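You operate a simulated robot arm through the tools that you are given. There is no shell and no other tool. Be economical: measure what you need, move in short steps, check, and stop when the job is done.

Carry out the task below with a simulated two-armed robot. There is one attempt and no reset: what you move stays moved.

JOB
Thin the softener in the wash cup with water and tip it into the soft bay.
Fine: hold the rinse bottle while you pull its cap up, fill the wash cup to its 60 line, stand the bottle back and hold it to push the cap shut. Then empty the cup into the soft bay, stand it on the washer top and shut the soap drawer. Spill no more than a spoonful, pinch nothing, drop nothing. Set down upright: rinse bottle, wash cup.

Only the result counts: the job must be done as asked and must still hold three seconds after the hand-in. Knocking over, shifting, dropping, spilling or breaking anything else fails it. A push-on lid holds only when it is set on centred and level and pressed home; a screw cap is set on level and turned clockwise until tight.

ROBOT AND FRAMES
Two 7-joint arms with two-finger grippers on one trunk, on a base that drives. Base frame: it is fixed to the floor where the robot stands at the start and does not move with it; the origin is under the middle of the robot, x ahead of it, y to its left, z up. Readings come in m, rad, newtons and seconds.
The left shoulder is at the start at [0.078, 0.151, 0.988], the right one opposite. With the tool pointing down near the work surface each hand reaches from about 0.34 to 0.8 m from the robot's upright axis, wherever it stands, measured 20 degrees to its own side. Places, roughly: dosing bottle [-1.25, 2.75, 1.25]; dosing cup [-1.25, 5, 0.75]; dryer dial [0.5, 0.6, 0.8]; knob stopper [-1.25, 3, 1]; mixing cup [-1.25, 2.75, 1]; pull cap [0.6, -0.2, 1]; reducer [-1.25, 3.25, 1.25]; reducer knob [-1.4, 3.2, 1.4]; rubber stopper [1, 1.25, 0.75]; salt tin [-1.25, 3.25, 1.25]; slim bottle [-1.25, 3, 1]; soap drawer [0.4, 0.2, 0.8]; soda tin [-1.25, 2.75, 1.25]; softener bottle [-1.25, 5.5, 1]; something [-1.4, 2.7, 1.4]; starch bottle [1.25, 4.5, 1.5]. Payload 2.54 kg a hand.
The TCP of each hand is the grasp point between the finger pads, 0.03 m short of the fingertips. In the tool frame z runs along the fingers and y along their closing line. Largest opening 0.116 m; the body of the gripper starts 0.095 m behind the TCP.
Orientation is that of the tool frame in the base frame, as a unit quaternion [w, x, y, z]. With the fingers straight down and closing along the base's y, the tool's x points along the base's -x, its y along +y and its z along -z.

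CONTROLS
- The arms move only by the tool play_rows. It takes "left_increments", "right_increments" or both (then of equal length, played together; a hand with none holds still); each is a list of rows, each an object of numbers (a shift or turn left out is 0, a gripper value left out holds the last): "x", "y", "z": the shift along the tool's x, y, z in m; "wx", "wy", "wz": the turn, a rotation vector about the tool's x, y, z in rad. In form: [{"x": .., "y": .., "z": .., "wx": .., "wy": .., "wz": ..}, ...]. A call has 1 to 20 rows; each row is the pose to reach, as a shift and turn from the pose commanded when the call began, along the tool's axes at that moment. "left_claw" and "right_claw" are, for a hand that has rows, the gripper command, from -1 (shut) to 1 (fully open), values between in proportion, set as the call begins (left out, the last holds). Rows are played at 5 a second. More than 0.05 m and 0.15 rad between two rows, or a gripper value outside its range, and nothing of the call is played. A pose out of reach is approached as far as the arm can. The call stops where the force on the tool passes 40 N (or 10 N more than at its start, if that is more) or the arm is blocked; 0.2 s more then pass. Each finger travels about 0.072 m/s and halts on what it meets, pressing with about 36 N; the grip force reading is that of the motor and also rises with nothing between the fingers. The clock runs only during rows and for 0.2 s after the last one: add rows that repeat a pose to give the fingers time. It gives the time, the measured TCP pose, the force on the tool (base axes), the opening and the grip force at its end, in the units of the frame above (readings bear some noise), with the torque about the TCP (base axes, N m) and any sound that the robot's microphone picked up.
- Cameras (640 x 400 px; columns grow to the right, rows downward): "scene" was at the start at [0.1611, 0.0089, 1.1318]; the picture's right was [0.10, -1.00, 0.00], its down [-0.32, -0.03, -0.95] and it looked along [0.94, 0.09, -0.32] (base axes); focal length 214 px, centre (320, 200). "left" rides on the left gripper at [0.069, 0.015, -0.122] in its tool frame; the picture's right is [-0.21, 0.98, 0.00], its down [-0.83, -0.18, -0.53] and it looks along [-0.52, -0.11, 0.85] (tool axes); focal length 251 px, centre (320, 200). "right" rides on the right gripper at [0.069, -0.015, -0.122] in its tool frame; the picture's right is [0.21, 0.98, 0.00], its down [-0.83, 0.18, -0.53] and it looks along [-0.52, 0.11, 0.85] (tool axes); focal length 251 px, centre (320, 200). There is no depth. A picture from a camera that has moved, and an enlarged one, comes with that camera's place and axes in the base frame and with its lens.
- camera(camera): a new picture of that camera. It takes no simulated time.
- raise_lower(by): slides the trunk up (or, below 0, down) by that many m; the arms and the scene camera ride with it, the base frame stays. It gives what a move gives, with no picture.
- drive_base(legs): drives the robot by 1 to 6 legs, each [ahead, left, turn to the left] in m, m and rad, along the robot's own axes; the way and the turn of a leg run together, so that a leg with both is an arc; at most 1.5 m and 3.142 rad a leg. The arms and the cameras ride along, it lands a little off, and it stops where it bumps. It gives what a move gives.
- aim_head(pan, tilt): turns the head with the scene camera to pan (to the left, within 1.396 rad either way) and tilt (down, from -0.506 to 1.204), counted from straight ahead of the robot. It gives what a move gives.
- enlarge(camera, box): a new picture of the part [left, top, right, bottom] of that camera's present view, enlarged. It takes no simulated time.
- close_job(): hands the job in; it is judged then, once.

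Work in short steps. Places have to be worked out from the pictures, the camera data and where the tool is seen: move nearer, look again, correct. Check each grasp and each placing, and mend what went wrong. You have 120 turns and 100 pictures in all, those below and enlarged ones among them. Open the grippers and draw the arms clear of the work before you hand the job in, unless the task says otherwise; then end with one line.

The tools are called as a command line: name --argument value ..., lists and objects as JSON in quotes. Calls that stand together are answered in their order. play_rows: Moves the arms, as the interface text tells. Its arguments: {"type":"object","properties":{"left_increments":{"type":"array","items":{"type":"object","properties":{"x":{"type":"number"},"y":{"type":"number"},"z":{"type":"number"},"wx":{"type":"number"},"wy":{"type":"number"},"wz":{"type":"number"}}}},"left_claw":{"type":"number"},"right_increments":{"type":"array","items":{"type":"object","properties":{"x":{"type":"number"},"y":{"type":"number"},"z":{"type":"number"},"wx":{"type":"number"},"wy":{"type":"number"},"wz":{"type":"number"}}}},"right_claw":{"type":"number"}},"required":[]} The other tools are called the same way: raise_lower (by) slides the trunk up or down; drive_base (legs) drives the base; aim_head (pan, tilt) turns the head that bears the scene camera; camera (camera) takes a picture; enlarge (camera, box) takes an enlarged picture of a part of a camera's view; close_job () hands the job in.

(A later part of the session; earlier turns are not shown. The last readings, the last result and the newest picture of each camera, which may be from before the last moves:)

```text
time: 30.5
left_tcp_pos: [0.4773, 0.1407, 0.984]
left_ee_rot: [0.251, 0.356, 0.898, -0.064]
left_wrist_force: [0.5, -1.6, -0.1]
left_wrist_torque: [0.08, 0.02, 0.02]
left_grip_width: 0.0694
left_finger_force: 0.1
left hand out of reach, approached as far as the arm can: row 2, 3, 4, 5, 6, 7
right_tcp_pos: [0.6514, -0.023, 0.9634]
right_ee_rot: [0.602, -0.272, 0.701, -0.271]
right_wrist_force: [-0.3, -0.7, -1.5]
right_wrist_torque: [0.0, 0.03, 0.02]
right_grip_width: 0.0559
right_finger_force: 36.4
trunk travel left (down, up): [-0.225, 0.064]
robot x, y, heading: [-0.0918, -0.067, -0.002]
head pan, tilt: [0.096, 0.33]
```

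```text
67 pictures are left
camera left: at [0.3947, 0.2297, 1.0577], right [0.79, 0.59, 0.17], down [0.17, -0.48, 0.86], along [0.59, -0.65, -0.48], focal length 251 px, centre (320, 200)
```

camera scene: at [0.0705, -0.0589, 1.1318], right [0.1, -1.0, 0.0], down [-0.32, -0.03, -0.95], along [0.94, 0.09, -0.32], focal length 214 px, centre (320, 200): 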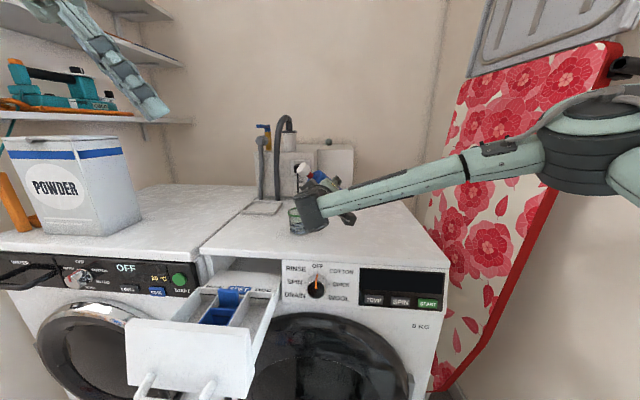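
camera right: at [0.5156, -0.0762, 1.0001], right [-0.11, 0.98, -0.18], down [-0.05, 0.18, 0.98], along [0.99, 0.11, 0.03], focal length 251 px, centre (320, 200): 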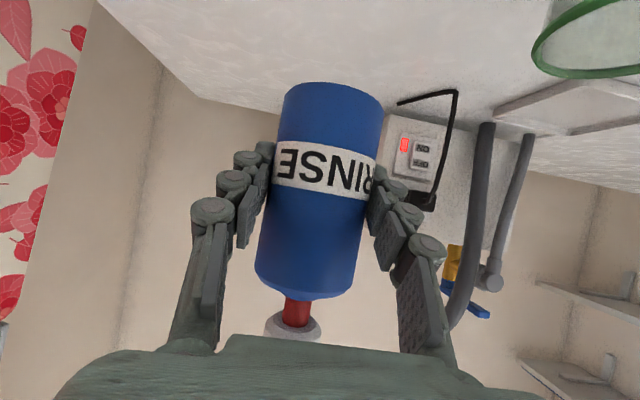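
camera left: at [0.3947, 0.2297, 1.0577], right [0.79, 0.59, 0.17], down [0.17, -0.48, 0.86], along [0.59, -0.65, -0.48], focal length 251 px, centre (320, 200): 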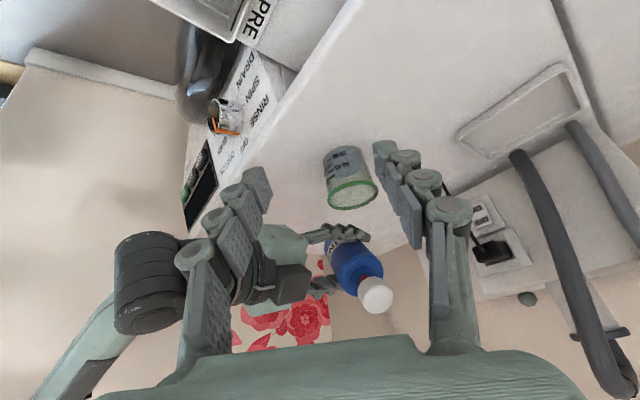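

This view takes in the cup and the nozzle. I zoom on the cup for its level.

enlarge --camera "left" --box '[280, 120, 420, 320]'

```text
2.00 times, centred on (350, 220) of left
camera zoom: at [0.3947, 0.2297, 1.0577], right [0.79, 0.59, 0.17], down [0.17, -0.48, 0.86], along [0.59, -0.65, -0.48], focal length 503 px, centre (260, 160)
```

zoom: 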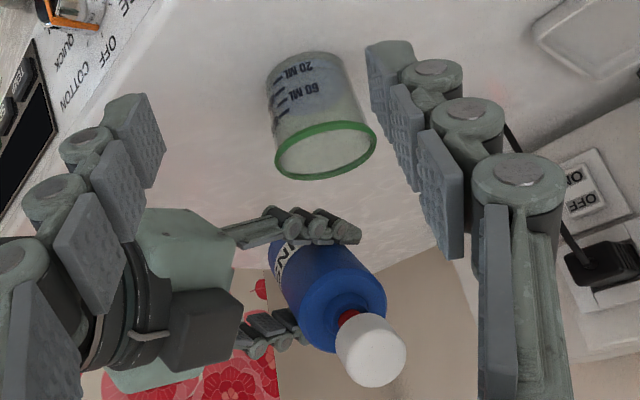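

A tighter baseline zoom on the cup.

enlarge --camera "left" --box '[310, 140, 390, 215]'

enlarge --camera "scene" --box '[280, 190, 340, 240]'

```text
5.33 times, centred on (350, 178) of left
camera zoom: at [0.3947, 0.2297, 1.0577], right [0.79, 0.59, 0.17], down [0.17, -0.48, 0.86], along [0.59, -0.65, -0.48], focal length 1341 px, centre (160, 320)
```

zoom: 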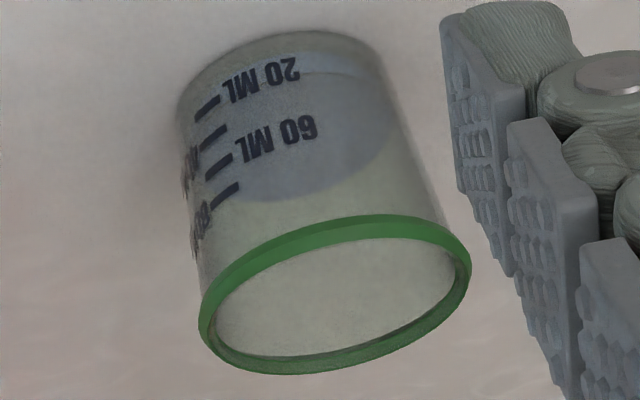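

```text
8.00 times, centred on (310, 215) of scene
camera zoom: at [0.0709, -0.0594, 1.1316], right [0.1, -1.0, 0.0], down [-0.32, -0.03, -0.95], along [0.94, 0.09, -0.32], focal length 1716 px, centre (400, 80)
```

zoom: 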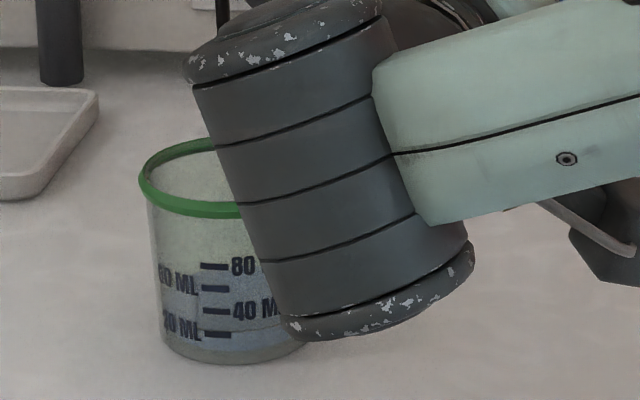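

The baseline level reads about 25 mL against the near wall. I roll on by 22° (tilt about 68°) with the nozzle over the cup, then check for flow.

play_rows --right_increments '[{"x": 0.009, "y": -0.001, "wz": -0.131}, {"x": 0.0178, "y": -0.002, "z": 0.0001, "wz": -0.262}, {"x": 0.02, "y": -0.006, "z": 0.001, "wz": -0.393}]'

enlarge --camera "left" --box '[270, 120, 430, 320]'

```text
time: 31.3
left_tcp_pos: [0.4761, 0.1395, 0.9849]
left_ee_rot: [0.251, 0.356, 0.898, -0.065]
left_wrist_force: [-0.3, -0.5, -0.5]
left_wrist_torque: [-0.01, 0.01, -0.01]
left_grip_width: 0.0695
left_finger_force: 0.0
right_tcp_pos: [0.649, -0.0386, 0.9546]
right_ee_rot: [0.537, -0.404, 0.633, -0.384]
right_wrist_force: [-0.4, -0.2, -1.1]
right_wrist_torque: [-0.03, -0.01, -0.03]
right_grip_width: 0.0557
right_finger_force: 35.6
trunk travel left (down, up): [-0.225, 0.064]
robot x, y, heading: [-0.0889, -0.0683, 0.002]
head pan, tilt: [0.096, 0.33]
```

```text
2.00 times, centred on (350, 220) of left
camera zoom: at [0.3942, 0.23, 1.0572], right [0.79, 0.59, 0.17], down [0.17, -0.48, 0.86], along [0.59, -0.65, -0.48], focal length 503 px, centre (260, 160)
```

zoom: 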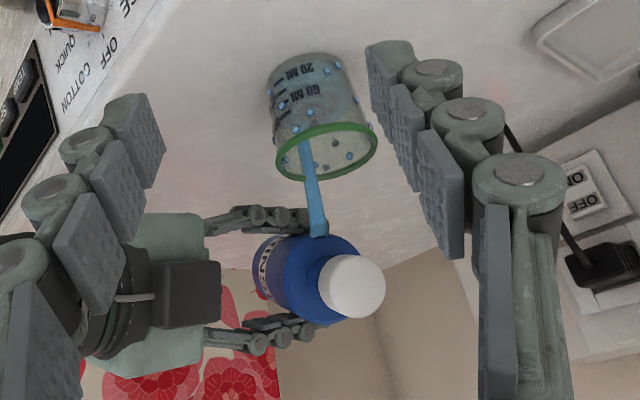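

Flow has begun and lands in the cup. I check the level.

enlarge --camera "left" --box '[310, 140, 390, 215]'

```text
5.33 times, centred on (350, 178) of left
camera zoom: at [0.3942, 0.23, 1.0572], right [0.79, 0.59, 0.17], down [0.17, -0.48, 0.86], along [0.59, -0.65, -0.48], focal length 1341 px, centre (160, 320)
```

zoom: 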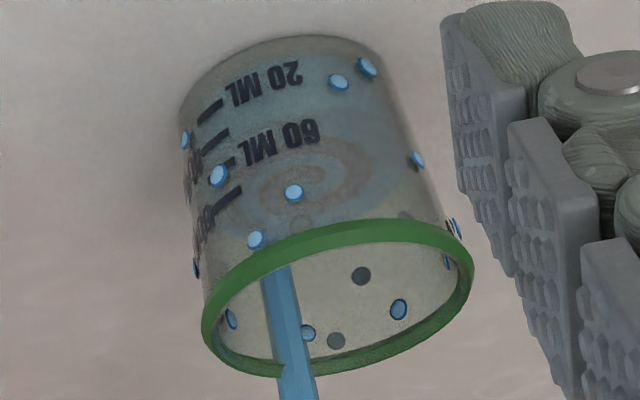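

The stream is entering the cup and the level has risen a little. I hold this tilt for one row (0.4 s) and look again.

play_rows --right_increments '[{"z": 0}]'

enlarge --camera "left" --box '[310, 140, 390, 215]'

```text
time: 31.7
left_tcp_pos: [0.4774, 0.1403, 0.9846]
left_ee_rot: [0.251, 0.356, 0.898, -0.065]
left_wrist_force: [-0.7, 0.6, 1.2]
left_wrist_torque: [0.03, 0.0, 0.02]
left_grip_width: 0.0698
left_finger_force: 0.0
right_tcp_pos: [0.6504, -0.0386, 0.9548]
right_ee_rot: [0.537, -0.404, 0.634, -0.384]
right_wrist_force: [-0.2, 0.3, -1.0]
right_wrist_torque: [-0.03, 0.0, 0.02]
right_grip_width: 0.0557
right_finger_force: 36.6
trunk travel left (down, up): [-0.225, 0.064]
robot x, y, heading: [-0.0894, -0.0678, -0.001]
head pan, tilt: [0.096, 0.33]
```

```text
5.33 times, centred on (350, 178) of left
camera zoom: at [0.3943, 0.23, 1.0572], right [0.79, 0.59, 0.17], down [0.17, -0.48, 0.86], along [0.59, -0.65, -0.48], focal length 1341 px, centre (160, 320)
```

zoom: 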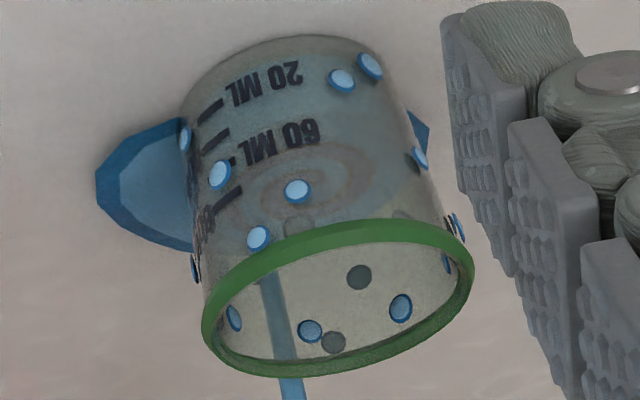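

A puddle has appeared beside the cup, so some water is missing it. No time passes while I look, so I check the wider view before moving.

enlarge --camera "left" --box '[270, 120, 430, 320]'

camera --camera "right"

enlarge --camera "scene" --box '[260, 160, 360, 240]'

```text
2.00 times, centred on (350, 220) of left
camera zoom: at [0.3943, 0.23, 1.0572], right [0.79, 0.59, 0.17], down [0.17, -0.48, 0.86], along [0.59, -0.65, -0.48], focal length 503 px, centre (260, 160)
```

zoom: 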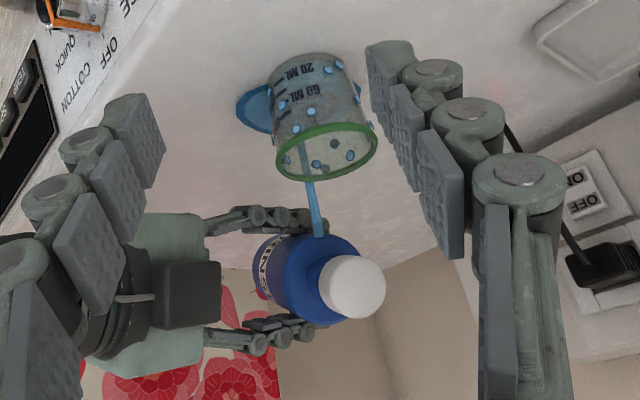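

```text
59 pictures are left
camera right: at [0.5228, -0.1005, 0.9588], right [-0.12, 0.17, -0.98], down [-0.47, 0.86, 0.21], along [0.88, 0.48, -0.02], focal length 251 px, centre (320, 200)
```

right: 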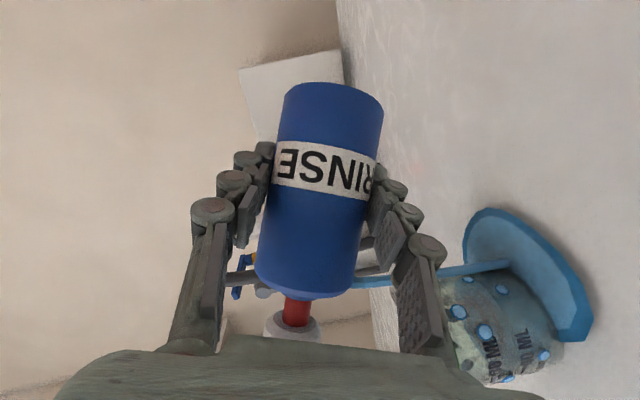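

```text
5.00 times, centred on (310, 200) of scene
camera zoom: at [0.0704, -0.0588, 1.1318], right [0.1, -1.0, 0.0], down [-0.32, -0.03, -0.95], along [0.94, 0.09, -0.32], focal length 1072 px, centre (370, 200)
```

zoom: 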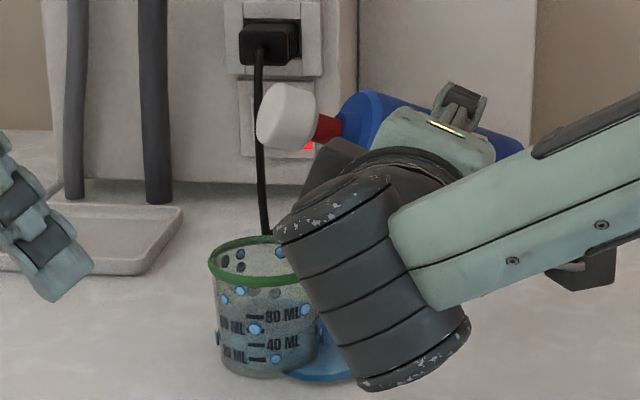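

The right-hand view shows the water leaving at the neck around the red stem, only about 58 mm from the TCP and not at the cap's top, so it falls short of the cup. I roll back at once while raising and shifting towards the cup.

play_rows --right_increments '[{"x": -0.0332, "y": -0.0171, "z": -0.0151, "wz": 0.149}, {"x": -0.0538, "y": -0.0291, "z": -0.0264, "wz": 0.298}, {"x": -0.0538, "y": -0.0291, "z": -0.0264, "wz": 0.42}]'

camera --camera "left"

enlarge --camera "left" --box '[290, 130, 390, 215]'

camera --camera "right"

```text
time: 32.5
left_tcp_pos: [0.4775, 0.1402, 0.9845]
left_ee_rot: [0.251, 0.356, 0.898, -0.065]
left_wrist_force: [-0.1, 0.2, -0.7]
left_wrist_torque: [0.02, -0.01, -0.02]
left_grip_width: 0.0694
left_finger_force: 0.0
right_tcp_pos: [0.6313, 0.0008, 1.0053]
right_ee_rot: [0.606, -0.261, 0.704, -0.262]
right_wrist_force: [-0.5, -0.4, -0.8]
right_wrist_torque: [0.0, 0.05, -0.01]
right_grip_width: 0.0557
right_finger_force: 36.1
trunk travel left (down, up): [-0.225, 0.064]
robot x, y, heading: [-0.0929, -0.0674, -0.0]
head pan, tilt: [0.096, 0.33]
```

```text
57 pictures are left
camera left: at [0.3944, 0.2299, 1.0572], right [0.79, 0.59, 0.17], down [0.17, -0.48, 0.86], along [0.59, -0.65, -0.48], focal length 251 px, centre (320, 200)
```

left: 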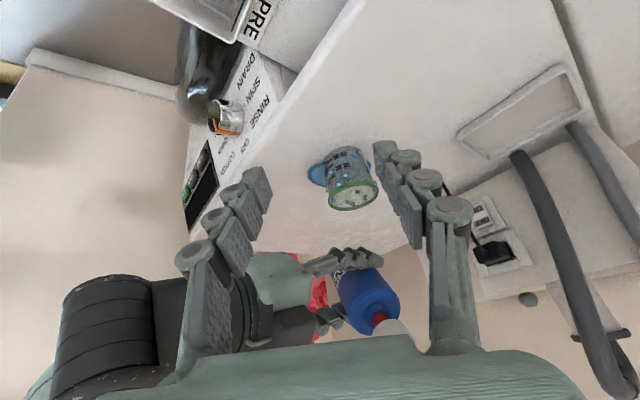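

```text
4.71 times, centred on (340, 172) of left
camera zoom: at [0.3944, 0.2299, 1.0572], right [0.79, 0.59, 0.17], down [0.17, -0.48, 0.86], along [0.59, -0.65, -0.48], focal length 1183 px, centre (226, 329)
```

zoom: 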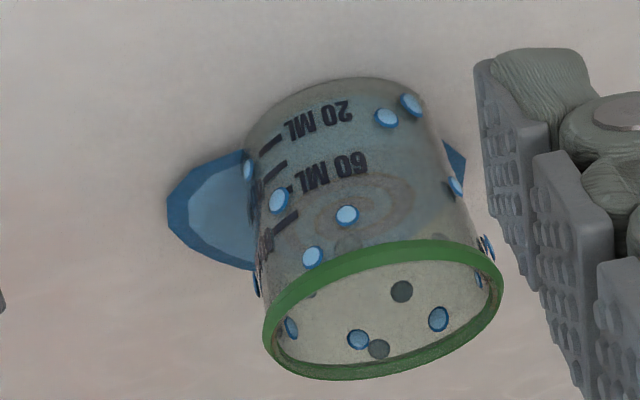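

```text
55 pictures are left
camera right: at [0.5017, -0.0495, 0.9828], right [-0.08, 0.56, -0.82], down [-0.43, 0.73, 0.53], along [0.9, 0.4, 0.19], focal length 251 px, centre (320, 200)
```

right: 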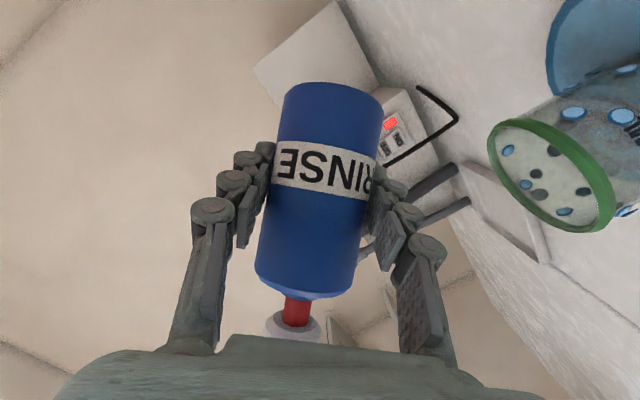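

The flow has stopped, leaving a small puddle at the cup. By the swirl on the surface, the level is now roughly 50–55 mL. I look at it with the scene camera for a better reading.

enlarge --camera "scene" --box '[280, 195, 330, 245]'

```text
8.00 times, centred on (305, 220) of scene
camera zoom: at [0.0705, -0.0589, 1.1318], right [0.1, -1.0, 0.0], down [-0.32, -0.03, -0.95], along [0.94, 0.09, -0.32], focal length 1716 px, centre (440, 40)
```

zoom: 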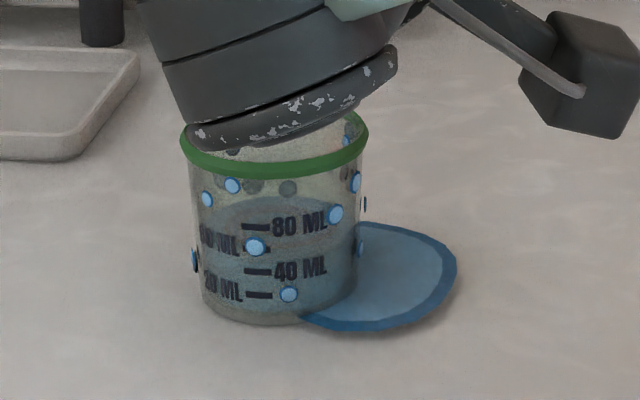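

I zoom further to separate the surface's back and front edges.

enlarge --camera "scene" --box '[292, 215, 312, 238]'

```text
16.00 times, centred on (302, 226) of scene
camera zoom: at [0.0705, -0.0589, 1.1318], right [0.1, -1.0, 0.0], down [-0.32, -0.03, -0.95], along [0.94, 0.09, -0.32], focal length 3432 px, centre (608, -224)
```

zoom: 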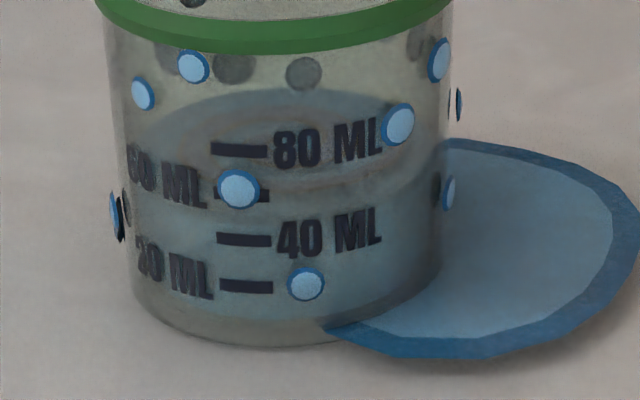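

I read about 51 mL against the 40 and 60 marks (rows 239 and 194), so about 9 mL is still needed. This time I put the neck outlet itself over the cup, higher so the fingers clear it, and tilt gently to find where flow starts.

play_rows --right_increments '[{"x": 0.0075, "y": 0.0026, "z": 0.004, "wz": -0.105}, {"x": 0.0147, "y": 0.0052, "z": 0.008, "wz": -0.21}]'

enlarge --camera "left" --box '[270, 120, 430, 320]'

```text
time: 33.1
left_tcp_pos: [0.4773, 0.1403, 0.9835]
left_ee_rot: [0.251, 0.357, 0.898, -0.066]
left_wrist_force: [0.2, 0.3, -0.1]
left_wrist_torque: [0.0, -0.01, -0.01]
left_grip_width: 0.0694
left_finger_force: 0.0
right_tcp_pos: [0.6368, -0.0034, 0.9896]
right_ee_rot: [0.575, -0.335, 0.672, -0.325]
right_wrist_force: [0.3, -0.1, 0.0]
right_wrist_torque: [-0.04, 0.02, 0.0]
right_grip_width: 0.056
right_finger_force: 35.7
trunk travel left (down, up): [-0.225, 0.064]
robot x, y, heading: [-0.0916, -0.0684, 0.001]
head pan, tilt: [0.096, 0.33]
```

```text
2.00 times, centred on (350, 220) of left
camera zoom: at [0.3943, 0.23, 1.0572], right [0.79, 0.59, 0.17], down [0.17, -0.48, 0.86], along [0.59, -0.65, -0.48], focal length 503 px, centre (260, 160)
```

zoom: 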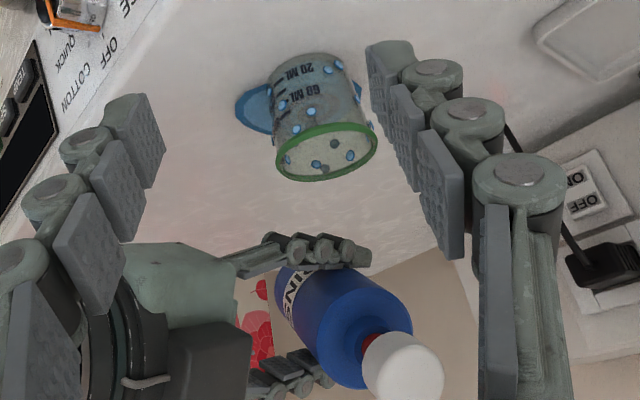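

No flow at about 59°. I tilt 6° more.

play_rows --right_increments '[{"x": 0.003, "wz": -0.105}]'

enlarge --camera "left" --box '[270, 120, 430, 320]'

```text
time: 33.5
left_tcp_pos: [0.4764, 0.1401, 0.9841]
left_ee_rot: [0.251, 0.356, 0.898, -0.065]
left_wrist_force: [0.3, -0.6, 0.7]
left_wrist_torque: [0.01, -0.01, 0.0]
left_grip_width: 0.0696
left_finger_force: 0.1
right_tcp_pos: [0.6367, -0.0082, 0.9885]
right_ee_rot: [0.557, -0.37, 0.653, -0.355]
right_wrist_force: [0.0, -0.2, -1.7]
right_wrist_torque: [-0.04, 0.0, -0.01]
right_grip_width: 0.0559
right_finger_force: 36.4
trunk travel left (down, up): [-0.225, 0.064]
robot x, y, heading: [-0.0915, -0.0685, 0.002]
head pan, tilt: [0.096, 0.33]
```

```text
2.00 times, centred on (350, 220) of left
camera zoom: at [0.3942, 0.23, 1.0573], right [0.79, 0.59, 0.17], down [0.17, -0.48, 0.86], along [0.59, -0.65, -0.48], focal length 503 px, centre (260, 160)
```

zoom: 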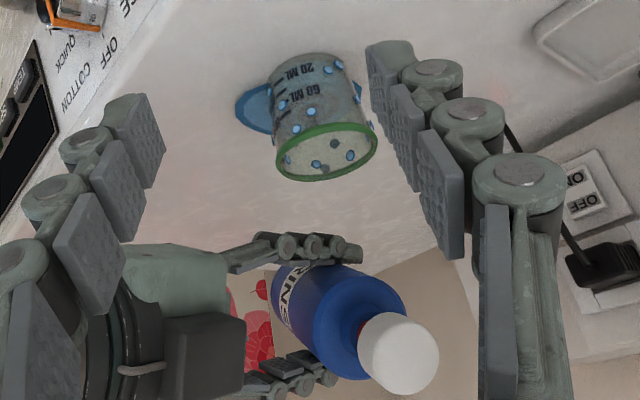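

Still no flow at about 65°. Another 4°.

play_rows --right_increments '[{"x": 0.001, "y": -0.001, "wz": -0.07}]'

enlarge --camera "left" --box '[270, 120, 430, 320]'

```text
time: 33.9
left_tcp_pos: [0.4761, 0.1399, 0.9843]
left_ee_rot: [0.251, 0.357, 0.898, -0.066]
left_wrist_force: [0.9, 0.9, 0.9]
left_wrist_torque: [0.04, 0.01, -0.04]
left_grip_width: 0.0699
left_finger_force: 0.1
right_tcp_pos: [0.6364, -0.0088, 0.9895]
right_ee_rot: [0.545, -0.392, 0.64, -0.375]
right_wrist_force: [0.6, -0.2, -0.2]
right_wrist_torque: [0.0, 0.01, 0.02]
right_grip_width: 0.0558
right_finger_force: 35.9
trunk travel left (down, up): [-0.225, 0.064]
robot x, y, heading: [-0.0922, -0.0676, 0.002]
head pan, tilt: [0.096, 0.33]
```

```text
2.00 times, centred on (350, 220) of left
camera zoom: at [0.3942, 0.23, 1.0573], right [0.79, 0.59, 0.17], down [0.17, -0.48, 0.86], along [0.59, -0.65, -0.48], focal length 503 px, centre (260, 160)
```

zoom: 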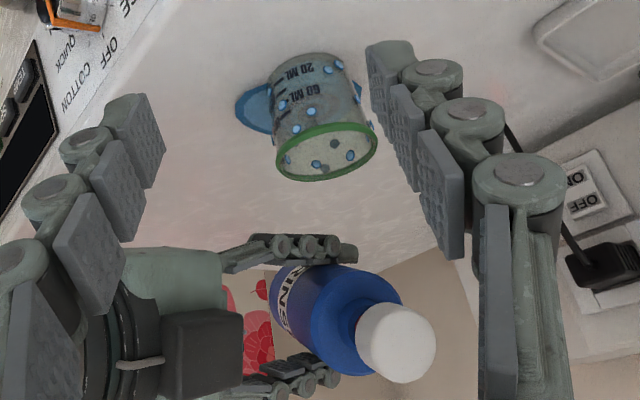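

None yet at about 67.5°. Another 4°.

play_rows --right_increments '[{"x": 0.001, "y": -0.001, "wz": -0.07}]'

enlarge --camera "left" --box '[270, 120, 430, 320]'

```text
time: 34.3
left_tcp_pos: [0.476, 0.1401, 0.9843]
left_ee_rot: [0.251, 0.357, 0.897, -0.065]
left_wrist_force: [0.4, -0.6, -0.6]
left_wrist_torque: [0.01, -0.01, 0.01]
left_grip_width: 0.0696
left_finger_force: 0.1
right_tcp_pos: [0.636, -0.0099, 0.9873]
right_ee_rot: [0.531, -0.414, 0.626, -0.393]
right_wrist_force: [0.0, 0.5, -1.8]
right_wrist_torque: [0.0, 0.02, 0.0]
right_grip_width: 0.0556
right_finger_force: 36.1
trunk travel left (down, up): [-0.225, 0.064]
robot x, y, heading: [-0.0928, -0.0645, -0.001]
head pan, tilt: [0.096, 0.33]
```

```text
2.00 times, centred on (350, 220) of left
camera zoom: at [0.3942, 0.23, 1.0573], right [0.79, 0.59, 0.17], down [0.17, -0.48, 0.86], along [0.59, -0.65, -0.48], focal length 503 px, centre (260, 160)
```

zoom: 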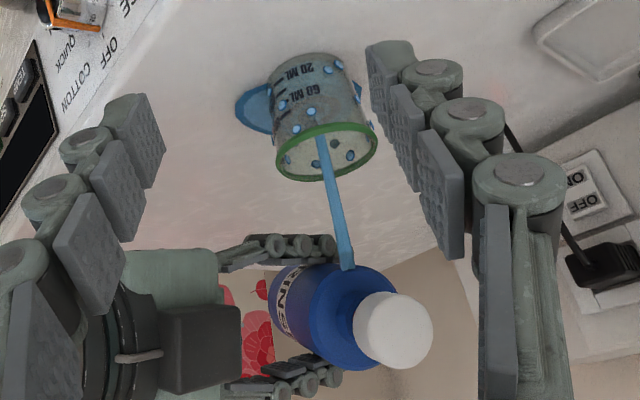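

A thin stream enters the cup. I check the level now.

enlarge --camera "scene" --box '[292, 215, 312, 238]'

enlarge --camera "left" --box '[290, 130, 390, 215]'

```text
16.00 times, centred on (302, 226) of scene
camera zoom: at [0.0704, -0.0588, 1.1318], right [0.1, -1.0, 0.0], down [-0.32, -0.03, -0.95], along [0.94, 0.09, -0.32], focal length 3432 px, centre (608, -224)
```

zoom: 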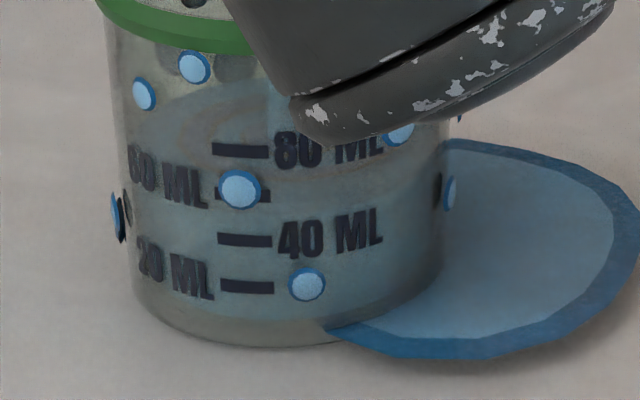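

```text
4.71 times, centred on (340, 172) of left
camera zoom: at [0.3942, 0.23, 1.0573], right [0.79, 0.59, 0.17], down [0.17, -0.48, 0.86], along [0.59, -0.65, -0.48], focal length 1183 px, centre (226, 329)
```

zoom: 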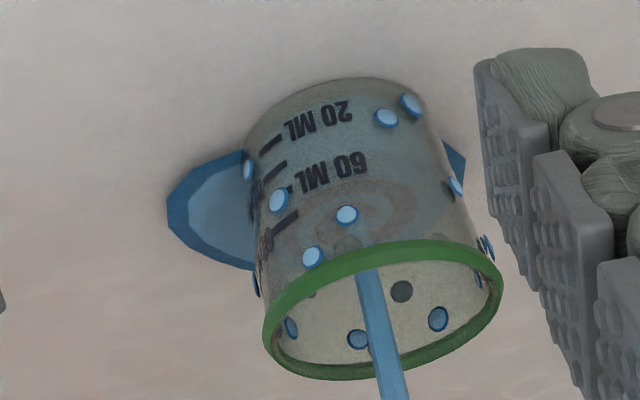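

The level has hardly changed yet. I hold for one more row and then roll back.

play_rows --right_increments '[{"z": 0}, {"x": -0.003, "wz": 0.13}, {"x": -0.006, "wz": 0.26}]'

enlarge --camera "scene" --box '[292, 215, 312, 238]'

enlarge --camera "left" --box '[290, 130, 390, 215]'

```text
time: 35.1
left_tcp_pos: [0.476, 0.1405, 0.9833]
left_ee_rot: [0.251, 0.356, 0.898, -0.065]
left_wrist_force: [0.7, 0.1, -0.4]
left_wrist_torque: [0.03, -0.01, -0.02]
left_grip_width: 0.0697
left_finger_force: 0.0
right_tcp_pos: [0.6381, -0.0052, 0.9896]
right_ee_rot: [0.578, -0.328, 0.675, -0.321]
right_wrist_force: [0.2, -0.6, -1.2]
right_wrist_torque: [-0.04, 0.01, -0.01]
right_grip_width: 0.0557
right_finger_force: 36.0
trunk travel left (down, up): [-0.225, 0.064]
robot x, y, heading: [-0.0919, -0.0676, 0.001]
head pan, tilt: [0.096, 0.33]
```

```text
16.00 times, centred on (302, 226) of scene
camera zoom: at [0.0705, -0.0588, 1.1318], right [0.1, -1.0, 0.0], down [-0.32, -0.03, -0.95], along [0.94, 0.09, -0.32], focal length 3432 px, centre (608, -224)
```

zoom: 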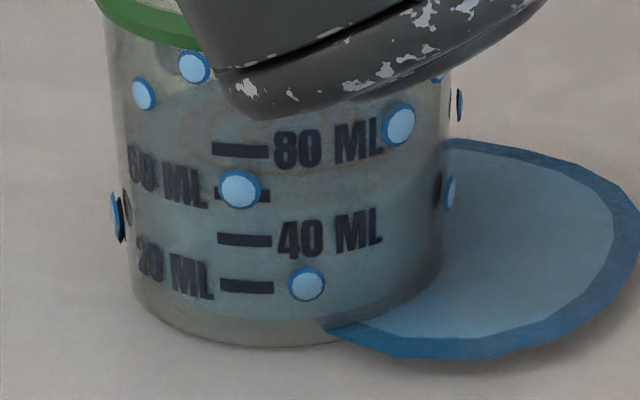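

```text
4.71 times, centred on (340, 172) of left
camera zoom: at [0.3943, 0.2299, 1.0572], right [0.79, 0.59, 0.17], down [0.17, -0.48, 0.86], along [0.59, -0.65, -0.48], focal length 1183 px, centre (226, 329)
```

zoom: 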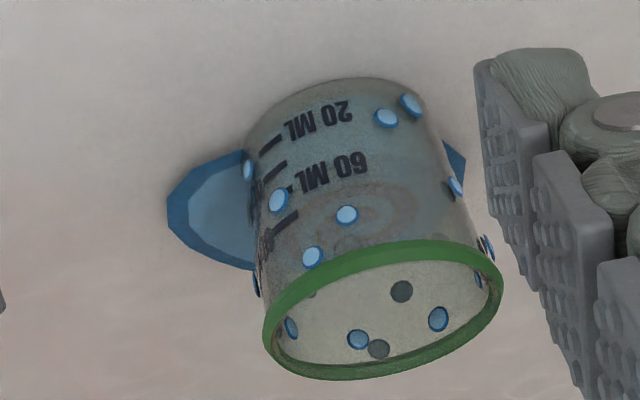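

Flow stopped. I shift the bottle aside for a clear view of the level.

play_rows --right_increments '[{"x": 0.006, "y": -0.03, "z": -0.005, "wz": 0.1}, {"x": 0.0, "y": -0.065, "z": -0.005, "wz": 0.2}]'

enlarge --camera "scene" --box '[292, 213, 312, 236]'

```text
time: 35.7
left_tcp_pos: [0.4765, 0.1406, 0.9844]
left_ee_rot: [0.251, 0.357, 0.897, -0.064]
left_wrist_force: [0.1, -0.1, -0.1]
left_wrist_torque: [0.01, 0.02, 0.0]
left_grip_width: 0.0695
left_finger_force: 0.0
right_tcp_pos: [0.6354, -0.0426, 1.0435]
right_ee_rot: [0.607, -0.259, 0.704, -0.262]
right_wrist_force: [1.3, 0.5, -1.3]
right_wrist_torque: [-0.02, 0.04, 0.02]
right_grip_width: 0.0559
right_finger_force: 35.9
trunk travel left (down, up): [-0.225, 0.064]
robot x, y, heading: [-0.0919, -0.0694, 0.002]
head pan, tilt: [0.096, 0.33]
```

```text
16.00 times, centred on (302, 224) of scene
camera zoom: at [0.0702, -0.0591, 1.1318], right [0.1, -1.0, 0.0], down [-0.32, -0.03, -0.95], along [0.94, 0.09, -0.32], focal length 3432 px, centre (608, -192)
```

zoom: 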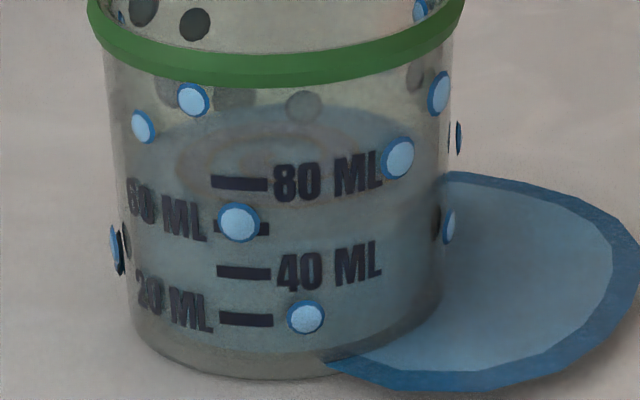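

The surface has risen about 16 px, so I judge the level at about 58–60 mL, on the 60 line. I bring the bottle upright and back above its place.

play_rows --right_increments '[{"x": 0.0182, "y": -0.0079, "z": -0.0039, "wx": -0.0334, "wy": 0.0596, "wz": 0.122}, {"x": 0.0364, "y": -0.0157, "z": -0.0079, "wx": -0.0669, "wy": 0.1193, "wz": 0.244}, {"x": 0.0547, "y": -0.0236, "z": -0.0118, "wx": -0.1003, "wy": 0.1789, "wz": 0.366}, {"x": 0.0729, "y": -0.0315, "z": -0.0157, "wx": -0.1337, "wy": 0.2385, "wz": 0.4879}, {"x": 0.0911, "y": -0.0393, "z": -0.0197, "wx": -0.1672, "wy": 0.2982, "wz": 0.6099}, {"x": 0.1093, "y": -0.0472, "z": -0.0236, "wx": -0.2006, "wy": 0.3578, "wz": 0.7319}, {"x": 0.1093, "y": -0.0472, "z": -0.0236, "wx": -0.2006, "wy": 0.3578, "wz": 0.7319}]'

camera --camera "scene"

```text
time: 37.3
left_tcp_pos: [0.4765, 0.1395, 0.9837]
left_ee_rot: [0.251, 0.357, 0.897, -0.065]
left_wrist_force: [0.7, -0.3, -0.4]
left_wrist_torque: [-0.01, 0.04, -0.04]
left_grip_width: 0.0695
left_finger_force: 0.1
right_tcp_pos: [0.6034, -0.1493, 1.0003]
right_ee_rot: [0.498, 0.0, 0.867, 0.0]
right_wrist_force: [-0.1, 0.7, -0.8]
right_wrist_torque: [-0.04, 0.03, -0.03]
right_grip_width: 0.0556
right_finger_force: 35.9
trunk travel left (down, up): [-0.225, 0.064]
robot x, y, heading: [-0.0931, -0.0648, -0.003]
head pan, tilt: [0.096, 0.33]
```

```text
43 pictures are left
camera scene: at [0.0704, -0.0588, 1.1318], right [0.1, -1.0, 0.0], down [-0.32, -0.03, -0.95], along [0.94, 0.09, -0.32], focal length 214 px, centre (320, 200)
```

scene: 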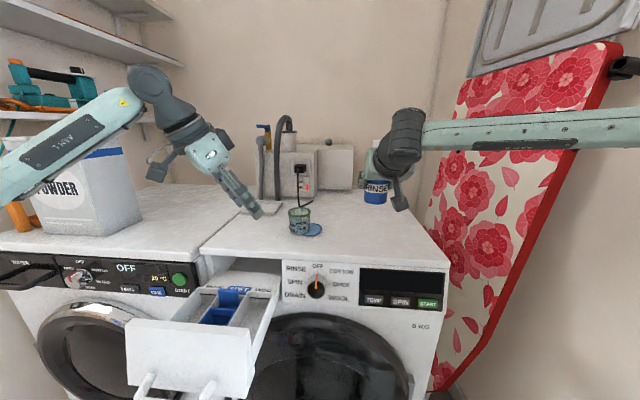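

Upright above its place. I lower it in steps to the counter.

play_rows --right_increments '[{"x": 0.0299, "y": -0.001, "z": 0.0142}, {"x": 0.0598, "y": -0.002, "z": 0.0284}, {"x": 0.0828, "y": -0.002, "z": 0.0386}, {"x": 0.0863, "y": -0.002, "z": 0.0406}, {"x": 0.0893, "y": -0.002, "z": 0.0424}, {"x": 0.0893, "y": -0.002, "z": 0.0424}]'

camera --camera "right"

```text
time: 38.7
left_tcp_pos: [0.4782, 0.14, 0.9852]
left_ee_rot: [0.251, 0.356, 0.898, -0.065]
left_wrist_force: [0.3, -0.9, 0.7]
left_wrist_torque: [0.04, 0.01, 0.01]
left_grip_width: 0.0696
left_finger_force: 0.1
right_tcp_pos: [0.5941, -0.1527, 0.9032]
right_ee_rot: [0.499, -0.002, 0.867, 0.0]
right_wrist_force: [-0.6, 1.6, -1.2]
right_wrist_torque: [0.02, 0.05, 0.0]
right_grip_width: 0.0555
right_finger_force: 35.8
trunk travel left (down, up): [-0.225, 0.064]
robot x, y, heading: [-0.0923, -0.0652, 0.002]
head pan, tilt: [0.096, 0.33]
```

```text
42 pictures are left
camera right: at [0.4534, -0.1663, 0.9051], right [-0.11, 0.98, -0.19], down [-0.05, 0.18, 0.98], along [0.99, 0.12, 0.03], focal length 251 px, centre (320, 200)
```

right: 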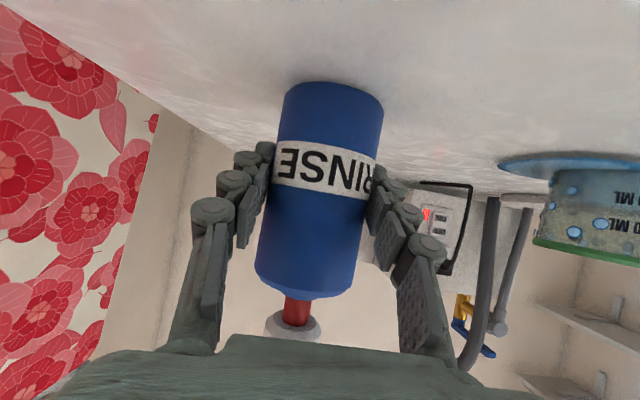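

It is nearly down (z 0.903 against 0.901 at the grasp). I lower 1 mm at a time until it carries.

play_rows --right_increments '[{"x": 0.0009, "z": 0.0005}, {"x": 0.0017, "z": 0.001}, {"x": 0.0024, "z": 0.0014}, {"x": 0.0024, "z": 0.0014}]'

```text
time: 39.7
left_tcp_pos: [0.4763, 0.1399, 0.9843]
left_ee_rot: [0.251, 0.356, 0.898, -0.065]
left_wrist_force: [-1.0, 0.4, -0.5]
left_wrist_torque: [0.0, -0.02, 0.0]
left_grip_width: 0.0698
left_finger_force: 0.0
right_tcp_pos: [0.5938, -0.152, 0.9006]
right_ee_rot: [0.5, -0.002, 0.866, 0.0]
right_wrist_force: [2.9, 0.8, 5.4]
right_wrist_torque: [0.09, 0.02, -0.05]
right_grip_width: 0.0557
right_finger_force: 35.8
trunk travel left (down, up): [-0.225, 0.064]
robot x, y, heading: [-0.0934, -0.0666, -0.001]
head pan, tilt: [0.096, 0.33]
```

The bottle carries its weight on the counter (5 N up). I keep holding it and bring the left hand back over the cap to a standoff.

play_rows --left_increments '[{"x": -0.018, "y": 0.002, "z": -0.032}, {"x": -0.036, "y": 0.004, "z": -0.064}, {"x": -0.0547, "y": 0.0068, "z": -0.0953}, {"x": -0.0883, "y": -0.015, "z": -0.0753, "wx": 0.02}, {"x": -0.1218, "y": -0.0367, "z": -0.0553, "wx": 0.04}, {"x": -0.1554, "y": -0.0585, "z": -0.0353, "wx": 0.06}, {"x": -0.1889, "y": -0.0803, "z": -0.0152, "wx": 0.078, "wy": -0.006, "wz": 0.009}, {"x": -0.2225, "y": -0.102, "z": 0.0048, "wx": 0.078, "wy": -0.006, "wz": 0.009}, {"x": -0.256, "y": -0.1238, "z": 0.0248, "wx": 0.078, "wy": -0.006, "wz": 0.009}, {"x": -0.256, "y": -0.1238, "z": 0.0248, "wx": 0.078, "wy": -0.006, "wz": 0.009}]' --left_claw 0.2

camera --camera "left"

```text
time: 41.9
left_tcp_pos: [0.5637, -0.1122, 1.0842]
left_ee_rot: [0.241, 0.37, 0.892, -0.099]
left_wrist_force: [0.4, -0.2, -0.2]
left_wrist_torque: [-0.01, -0.03, 0.0]
left_grip_width: 0.0696
left_finger_force: 0.2
left hand out of reach, approached as far as the arm can: row 2, 3
right_tcp_pos: [0.5929, -0.1533, 0.9009]
right_ee_rot: [0.5, -0.001, 0.866, 0.0]
right_wrist_force: [0.2, -0.9, 11.6]
right_wrist_torque: [0.13, 0.21, 0.01]
right_grip_width: 0.0557
right_finger_force: 36.5
trunk travel left (down, up): [-0.225, 0.064]
robot x, y, heading: [-0.0903, -0.0679, 0.002]
head pan, tilt: [0.096, 0.33]
```

```text
41 pictures are left
camera left: at [0.4879, -0.0151, 1.1547], right [0.82, 0.56, 0.11], down [0.19, -0.44, 0.88], along [0.54, -0.7, -0.47], focal length 251 px, centre (320, 200)
```

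left: 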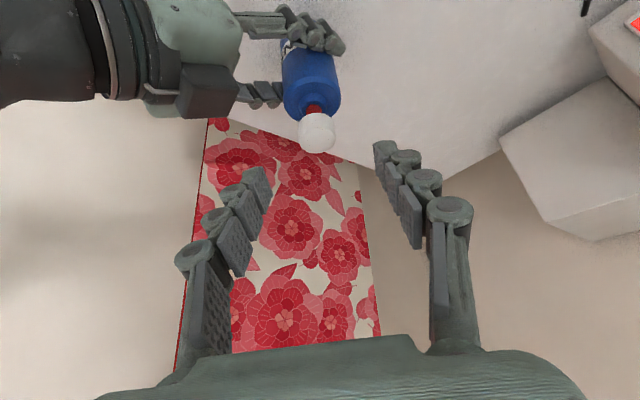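

The cap is lined up as before. I slide onto it and grip at the old spot.

play_rows --left_increments '[{"x": 0.0007, "y": -0.0025, "z": 0.03}, {"x": 0.0007, "y": -0.0025, "z": 0.06}, {"x": 0.0007, "y": -0.0025, "z": 0.08}, {"x": 0.0007, "y": -0.0025, "z": 0.0917}, {"x": 0.0007, "y": -0.0025, "z": 0.0917}]'

play_rows --left_increments '[{"z": 0}, {"z": 0}, {"z": 0}, {"z": 0}]' --left_claw -0.6

enlarge --camera "left" --box '[200, 60, 440, 260]'

```text
time: 43.1
left_tcp_pos: [0.5927, -0.1463, 1.0035]
left_ee_rot: [0.241, 0.37, 0.891, -0.101]
left_wrist_force: [0.5, -0.1, -0.2]
left_wrist_torque: [0.0, 0.01, 0.0]
left_grip_width: 0.0695
left_finger_force: 0.1
right_tcp_pos: [0.5936, -0.1526, 0.9017]
right_ee_rot: [0.499, 0.0, 0.867, -0.001]
right_wrist_force: [1.1, -2.0, 12.1]
right_wrist_torque: [0.05, 0.2, 0.03]
right_grip_width: 0.0556
right_finger_force: 36.0
trunk travel left (down, up): [-0.225, 0.064]
robot x, y, heading: [-0.0897, -0.0669, -0.003]
head pan, tilt: [0.096, 0.33]
```

```text
time: 44.1
left_tcp_pos: [0.5929, -0.1467, 1.0054]
left_ee_rot: [0.241, 0.371, 0.891, -0.1]
left_wrist_force: [2.0, 0.3, 0.8]
left_wrist_torque: [-0.01, 0.08, 0.08]
left_grip_width: 0.0298
left_finger_force: 35.7
right_tcp_pos: [0.5926, -0.1524, 0.9008]
right_ee_rot: [0.5, 0.001, 0.866, -0.002]
right_wrist_force: [-1.3, -2.0, 11.5]
right_wrist_torque: [0.12, -0.07, 0.01]
right_grip_width: 0.0557
right_finger_force: 36.3
trunk travel left (down, up): [-0.225, 0.064]
robot x, y, heading: [-0.0924, -0.0684, -0.002]
head pan, tilt: [0.096, 0.33]
```

```text
2.00 times, centred on (320, 160) of left
camera zoom: at [0.5177, -0.0494, 1.0753], right [0.82, 0.56, 0.11], down [0.19, -0.44, 0.88], along [0.54, -0.7, -0.47], focal length 503 px, centre (320, 280)
```

zoom: 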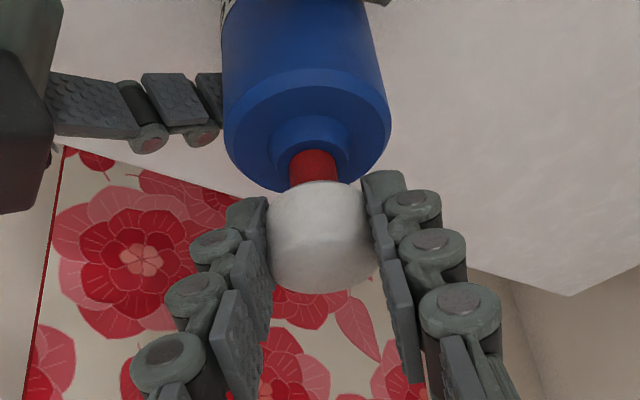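

Gripped. I push the cap straight down 20 mm in 2.5 mm steps.

play_rows --left_increments '[{"x": 0.00125, "z": 0.00217}, {"x": 0.0025, "z": 0.0043}, {"x": 0.00375, "z": 0.0065}, {"x": 0.005, "z": 0.0087}, {"x": 0.00625, "z": 0.0108}, {"x": 0.0075, "z": 0.013}, {"x": 0.00875, "z": 0.0152}, {"x": 0.01, "z": 0.0173}, {"x": 0.01, "z": 0.0173}]'

enlarge --camera "left" --box '[200, 60, 440, 260]'

```text
time: 46.1
left_tcp_pos: [0.5936, -0.1462, 0.9852]
left_ee_rot: [0.242, 0.37, 0.891, -0.1]
left_wrist_force: [-4.6, -0.6, 13.5]
left_wrist_torque: [-0.09, 0.16, -0.09]
left_grip_width: 0.03
left_finger_force: 36.0
right_tcp_pos: [0.5933, -0.1526, 0.9006]
right_ee_rot: [0.501, -0.001, 0.865, -0.001]
right_wrist_force: [9.1, -1.1, 6.5]
right_wrist_torque: [0.15, 0.12, 0.05]
right_grip_width: 0.0557
right_finger_force: 36.3
trunk travel left (down, up): [-0.225, 0.064]
robot x, y, heading: [-0.0899, -0.0661, -0.003]
head pan, tilt: [0.096, 0.33]
```

```text
2.00 times, centred on (320, 160) of left
camera zoom: at [0.5177, -0.0492, 1.0562], right [0.82, 0.56, 0.11], down [0.18, -0.44, 0.88], along [0.54, -0.7, -0.47], focal length 503 px, centre (320, 280)
```

zoom: 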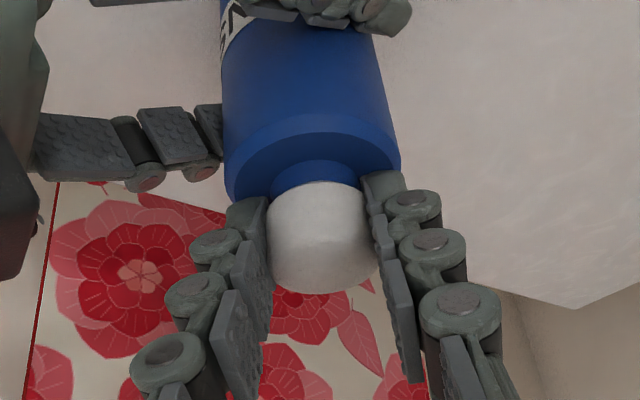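

The red stem has gone, with 13 N resistance. I press a little more to seat the cap fully.

play_rows --left_increments '[{"x": 0.001, "z": 0.0017}, {"x": 0.002, "z": 0.0035}, {"x": 0.002, "z": 0.0035}]'

enlarge --camera "left" --box '[260, 110, 380, 210]'

```text
time: 46.9
left_tcp_pos: [0.5936, -0.1458, 0.9848]
left_ee_rot: [0.245, 0.37, 0.89, -0.1]
left_wrist_force: [-3.8, 0.8, 32.4]
left_wrist_torque: [-0.07, -0.13, -0.2]
left_grip_width: 0.0296
left_finger_force: 35.8
right_tcp_pos: [0.5928, -0.1523, 0.9013]
right_ee_rot: [0.499, -0.001, 0.866, -0.001]
right_wrist_force: [16.0, 0.1, -1.9]
right_wrist_torque: [0.28, 0.17, 0.02]
right_grip_width: 0.0556
right_finger_force: 36.2
trunk travel left (down, up): [-0.225, 0.064]
robot x, y, heading: [-0.0893, -0.0644, -0.002]
head pan, tilt: [0.096, 0.33]
```

```text
4.00 times, centred on (320, 160) of left
camera zoom: at [0.5168, -0.0489, 1.055], right [0.82, 0.56, 0.11], down [0.18, -0.44, 0.88], along [0.54, -0.7, -0.46], focal length 1006 px, centre (320, 360)
```

zoom: 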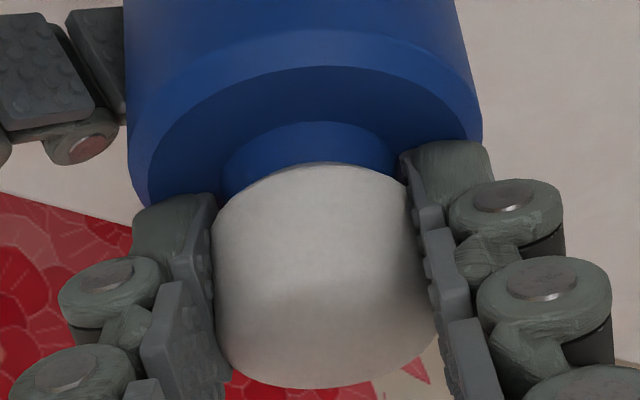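

32 N with no further travel: the cap is home. I ease off, open the left hand, withdraw it along its axis, and move it up and left.

play_rows --left_increments '[{"x": -0.0013, "z": -0.0022}, {"x": -0.0013, "z": -0.0022}]'

play_rows --left_increments '[{"z": 0}, {"z": 0}, {"z": 0}, {"z": 0}, {"x": -0.005, "z": -0.03}, {"x": -0.01, "z": -0.07}, {"x": -0.01, "z": -0.11}, {"x": -0.01, "y": -0.01, "z": -0.15}, {"x": 0.03, "y": -0.01, "z": -0.17}, {"x": 0.07, "y": -0.01, "z": -0.19}, {"x": 0.11, "y": -0.01, "z": -0.21}, {"x": 0.15, "y": -0.01, "z": -0.23}]' --left_claw 0.2

camera --camera "scene"

```text
time: 47.5
left_tcp_pos: [0.5921, -0.1458, 0.9851]
left_ee_rot: [0.242, 0.37, 0.891, -0.1]
left_wrist_force: [-2.6, 0.5, 25.1]
left_wrist_torque: [-0.22, -0.28, -0.14]
left_grip_width: 0.0298
left_finger_force: 36.3
right_tcp_pos: [0.5915, -0.1526, 0.9003]
right_ee_rot: [0.501, -0.001, 0.866, -0.001]
right_wrist_force: [8.7, -0.7, -3.1]
right_wrist_torque: [0.28, 0.29, 0.08]
right_grip_width: 0.056
right_finger_force: 36.2
trunk travel left (down, up): [-0.225, 0.064]
robot x, y, heading: [-0.0876, -0.068, 0.003]
head pan, tilt: [0.096, 0.33]
```

```text
time: 50.1
left_tcp_pos: [0.4155, 0.0221, 1.1056]
left_ee_rot: [0.24, 0.37, 0.892, -0.099]
left_wrist_force: [1.3, -0.3, -0.5]
left_wrist_torque: [0.05, 0.03, -0.05]
left_grip_width: 0.0698
left_finger_force: 0.0
right_tcp_pos: [0.5932, -0.1522, 0.9014]
right_ee_rot: [0.5, -0.001, 0.866, 0.0]
right_wrist_force: [-1.2, -1.4, 8.4]
right_wrist_torque: [0.13, 0.12, -0.02]
right_grip_width: 0.0557
right_finger_force: 35.8
trunk travel left (down, up): [-0.225, 0.064]
robot x, y, heading: [-0.0925, -0.0722, 0.001]
head pan, tilt: [0.096, 0.33]
```

```text
37 pictures are left
camera scene: at [0.0695, -0.0586, 1.132], right [0.1, -1.0, 0.0], down [-0.32, -0.03, -0.95], along [0.94, 0.09, -0.32], focal length 214 px, centre (320, 200)
```

scene: 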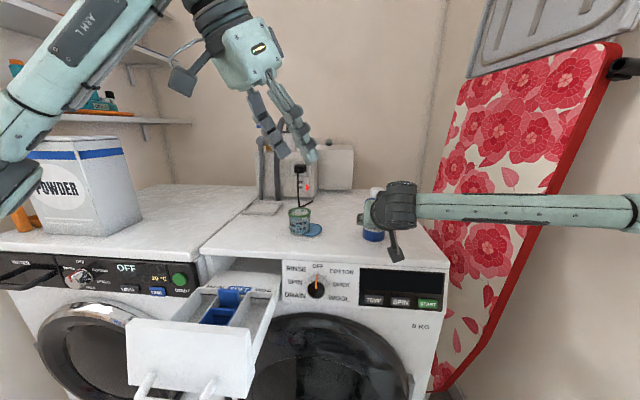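

I release the bottle and withdraw the right hand.

play_rows --right_increments '[{"z": 0}, {"z": 0}, {"z": 0}, {"z": 0}, {"z": 0}, {"z": -0.03}, {"z": -0.065}, {"z": -0.1}, {"z": -0.13}]' --right_claw 1

camera --camera "right"

```text
time: 52.1
left_tcp_pos: [0.4166, 0.0207, 1.1053]
left_ee_rot: [0.24, 0.371, 0.892, -0.099]
left_wrist_force: [-0.1, -0.3, -0.3]
left_wrist_torque: [-0.02, 0.01, 0.01]
left_grip_width: 0.0696
left_finger_force: 0.0
right_tcp_pos: [0.4828, -0.153, 0.9667]
right_ee_rot: [0.499, -0.001, 0.867, -0.001]
right_wrist_force: [-0.1, 0.5, 0.4]
right_wrist_torque: [0.0, -0.03, 0.0]
right_grip_width: 0.116
right_finger_force: 0.0
trunk travel left (down, up): [-0.225, 0.064]
robot x, y, heading: [-0.0931, -0.0695, -0.005]
head pan, tilt: [0.096, 0.33]
```

```text
36 pictures are left
camera right: at [0.3424, -0.1672, 0.9689], right [-0.11, 0.98, -0.19], down [-0.05, 0.18, 0.98], along [0.99, 0.12, 0.03], focal length 251 px, centre (320, 200)
```

right: 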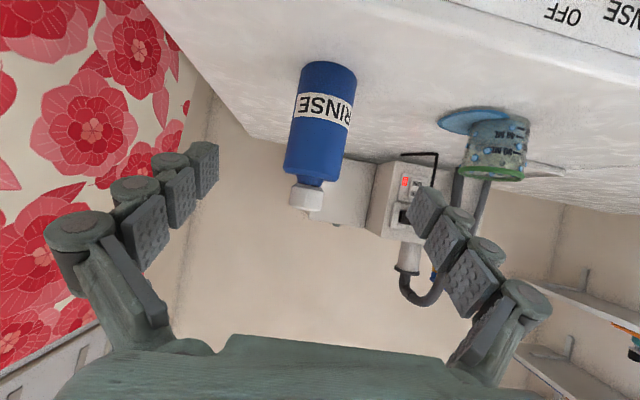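

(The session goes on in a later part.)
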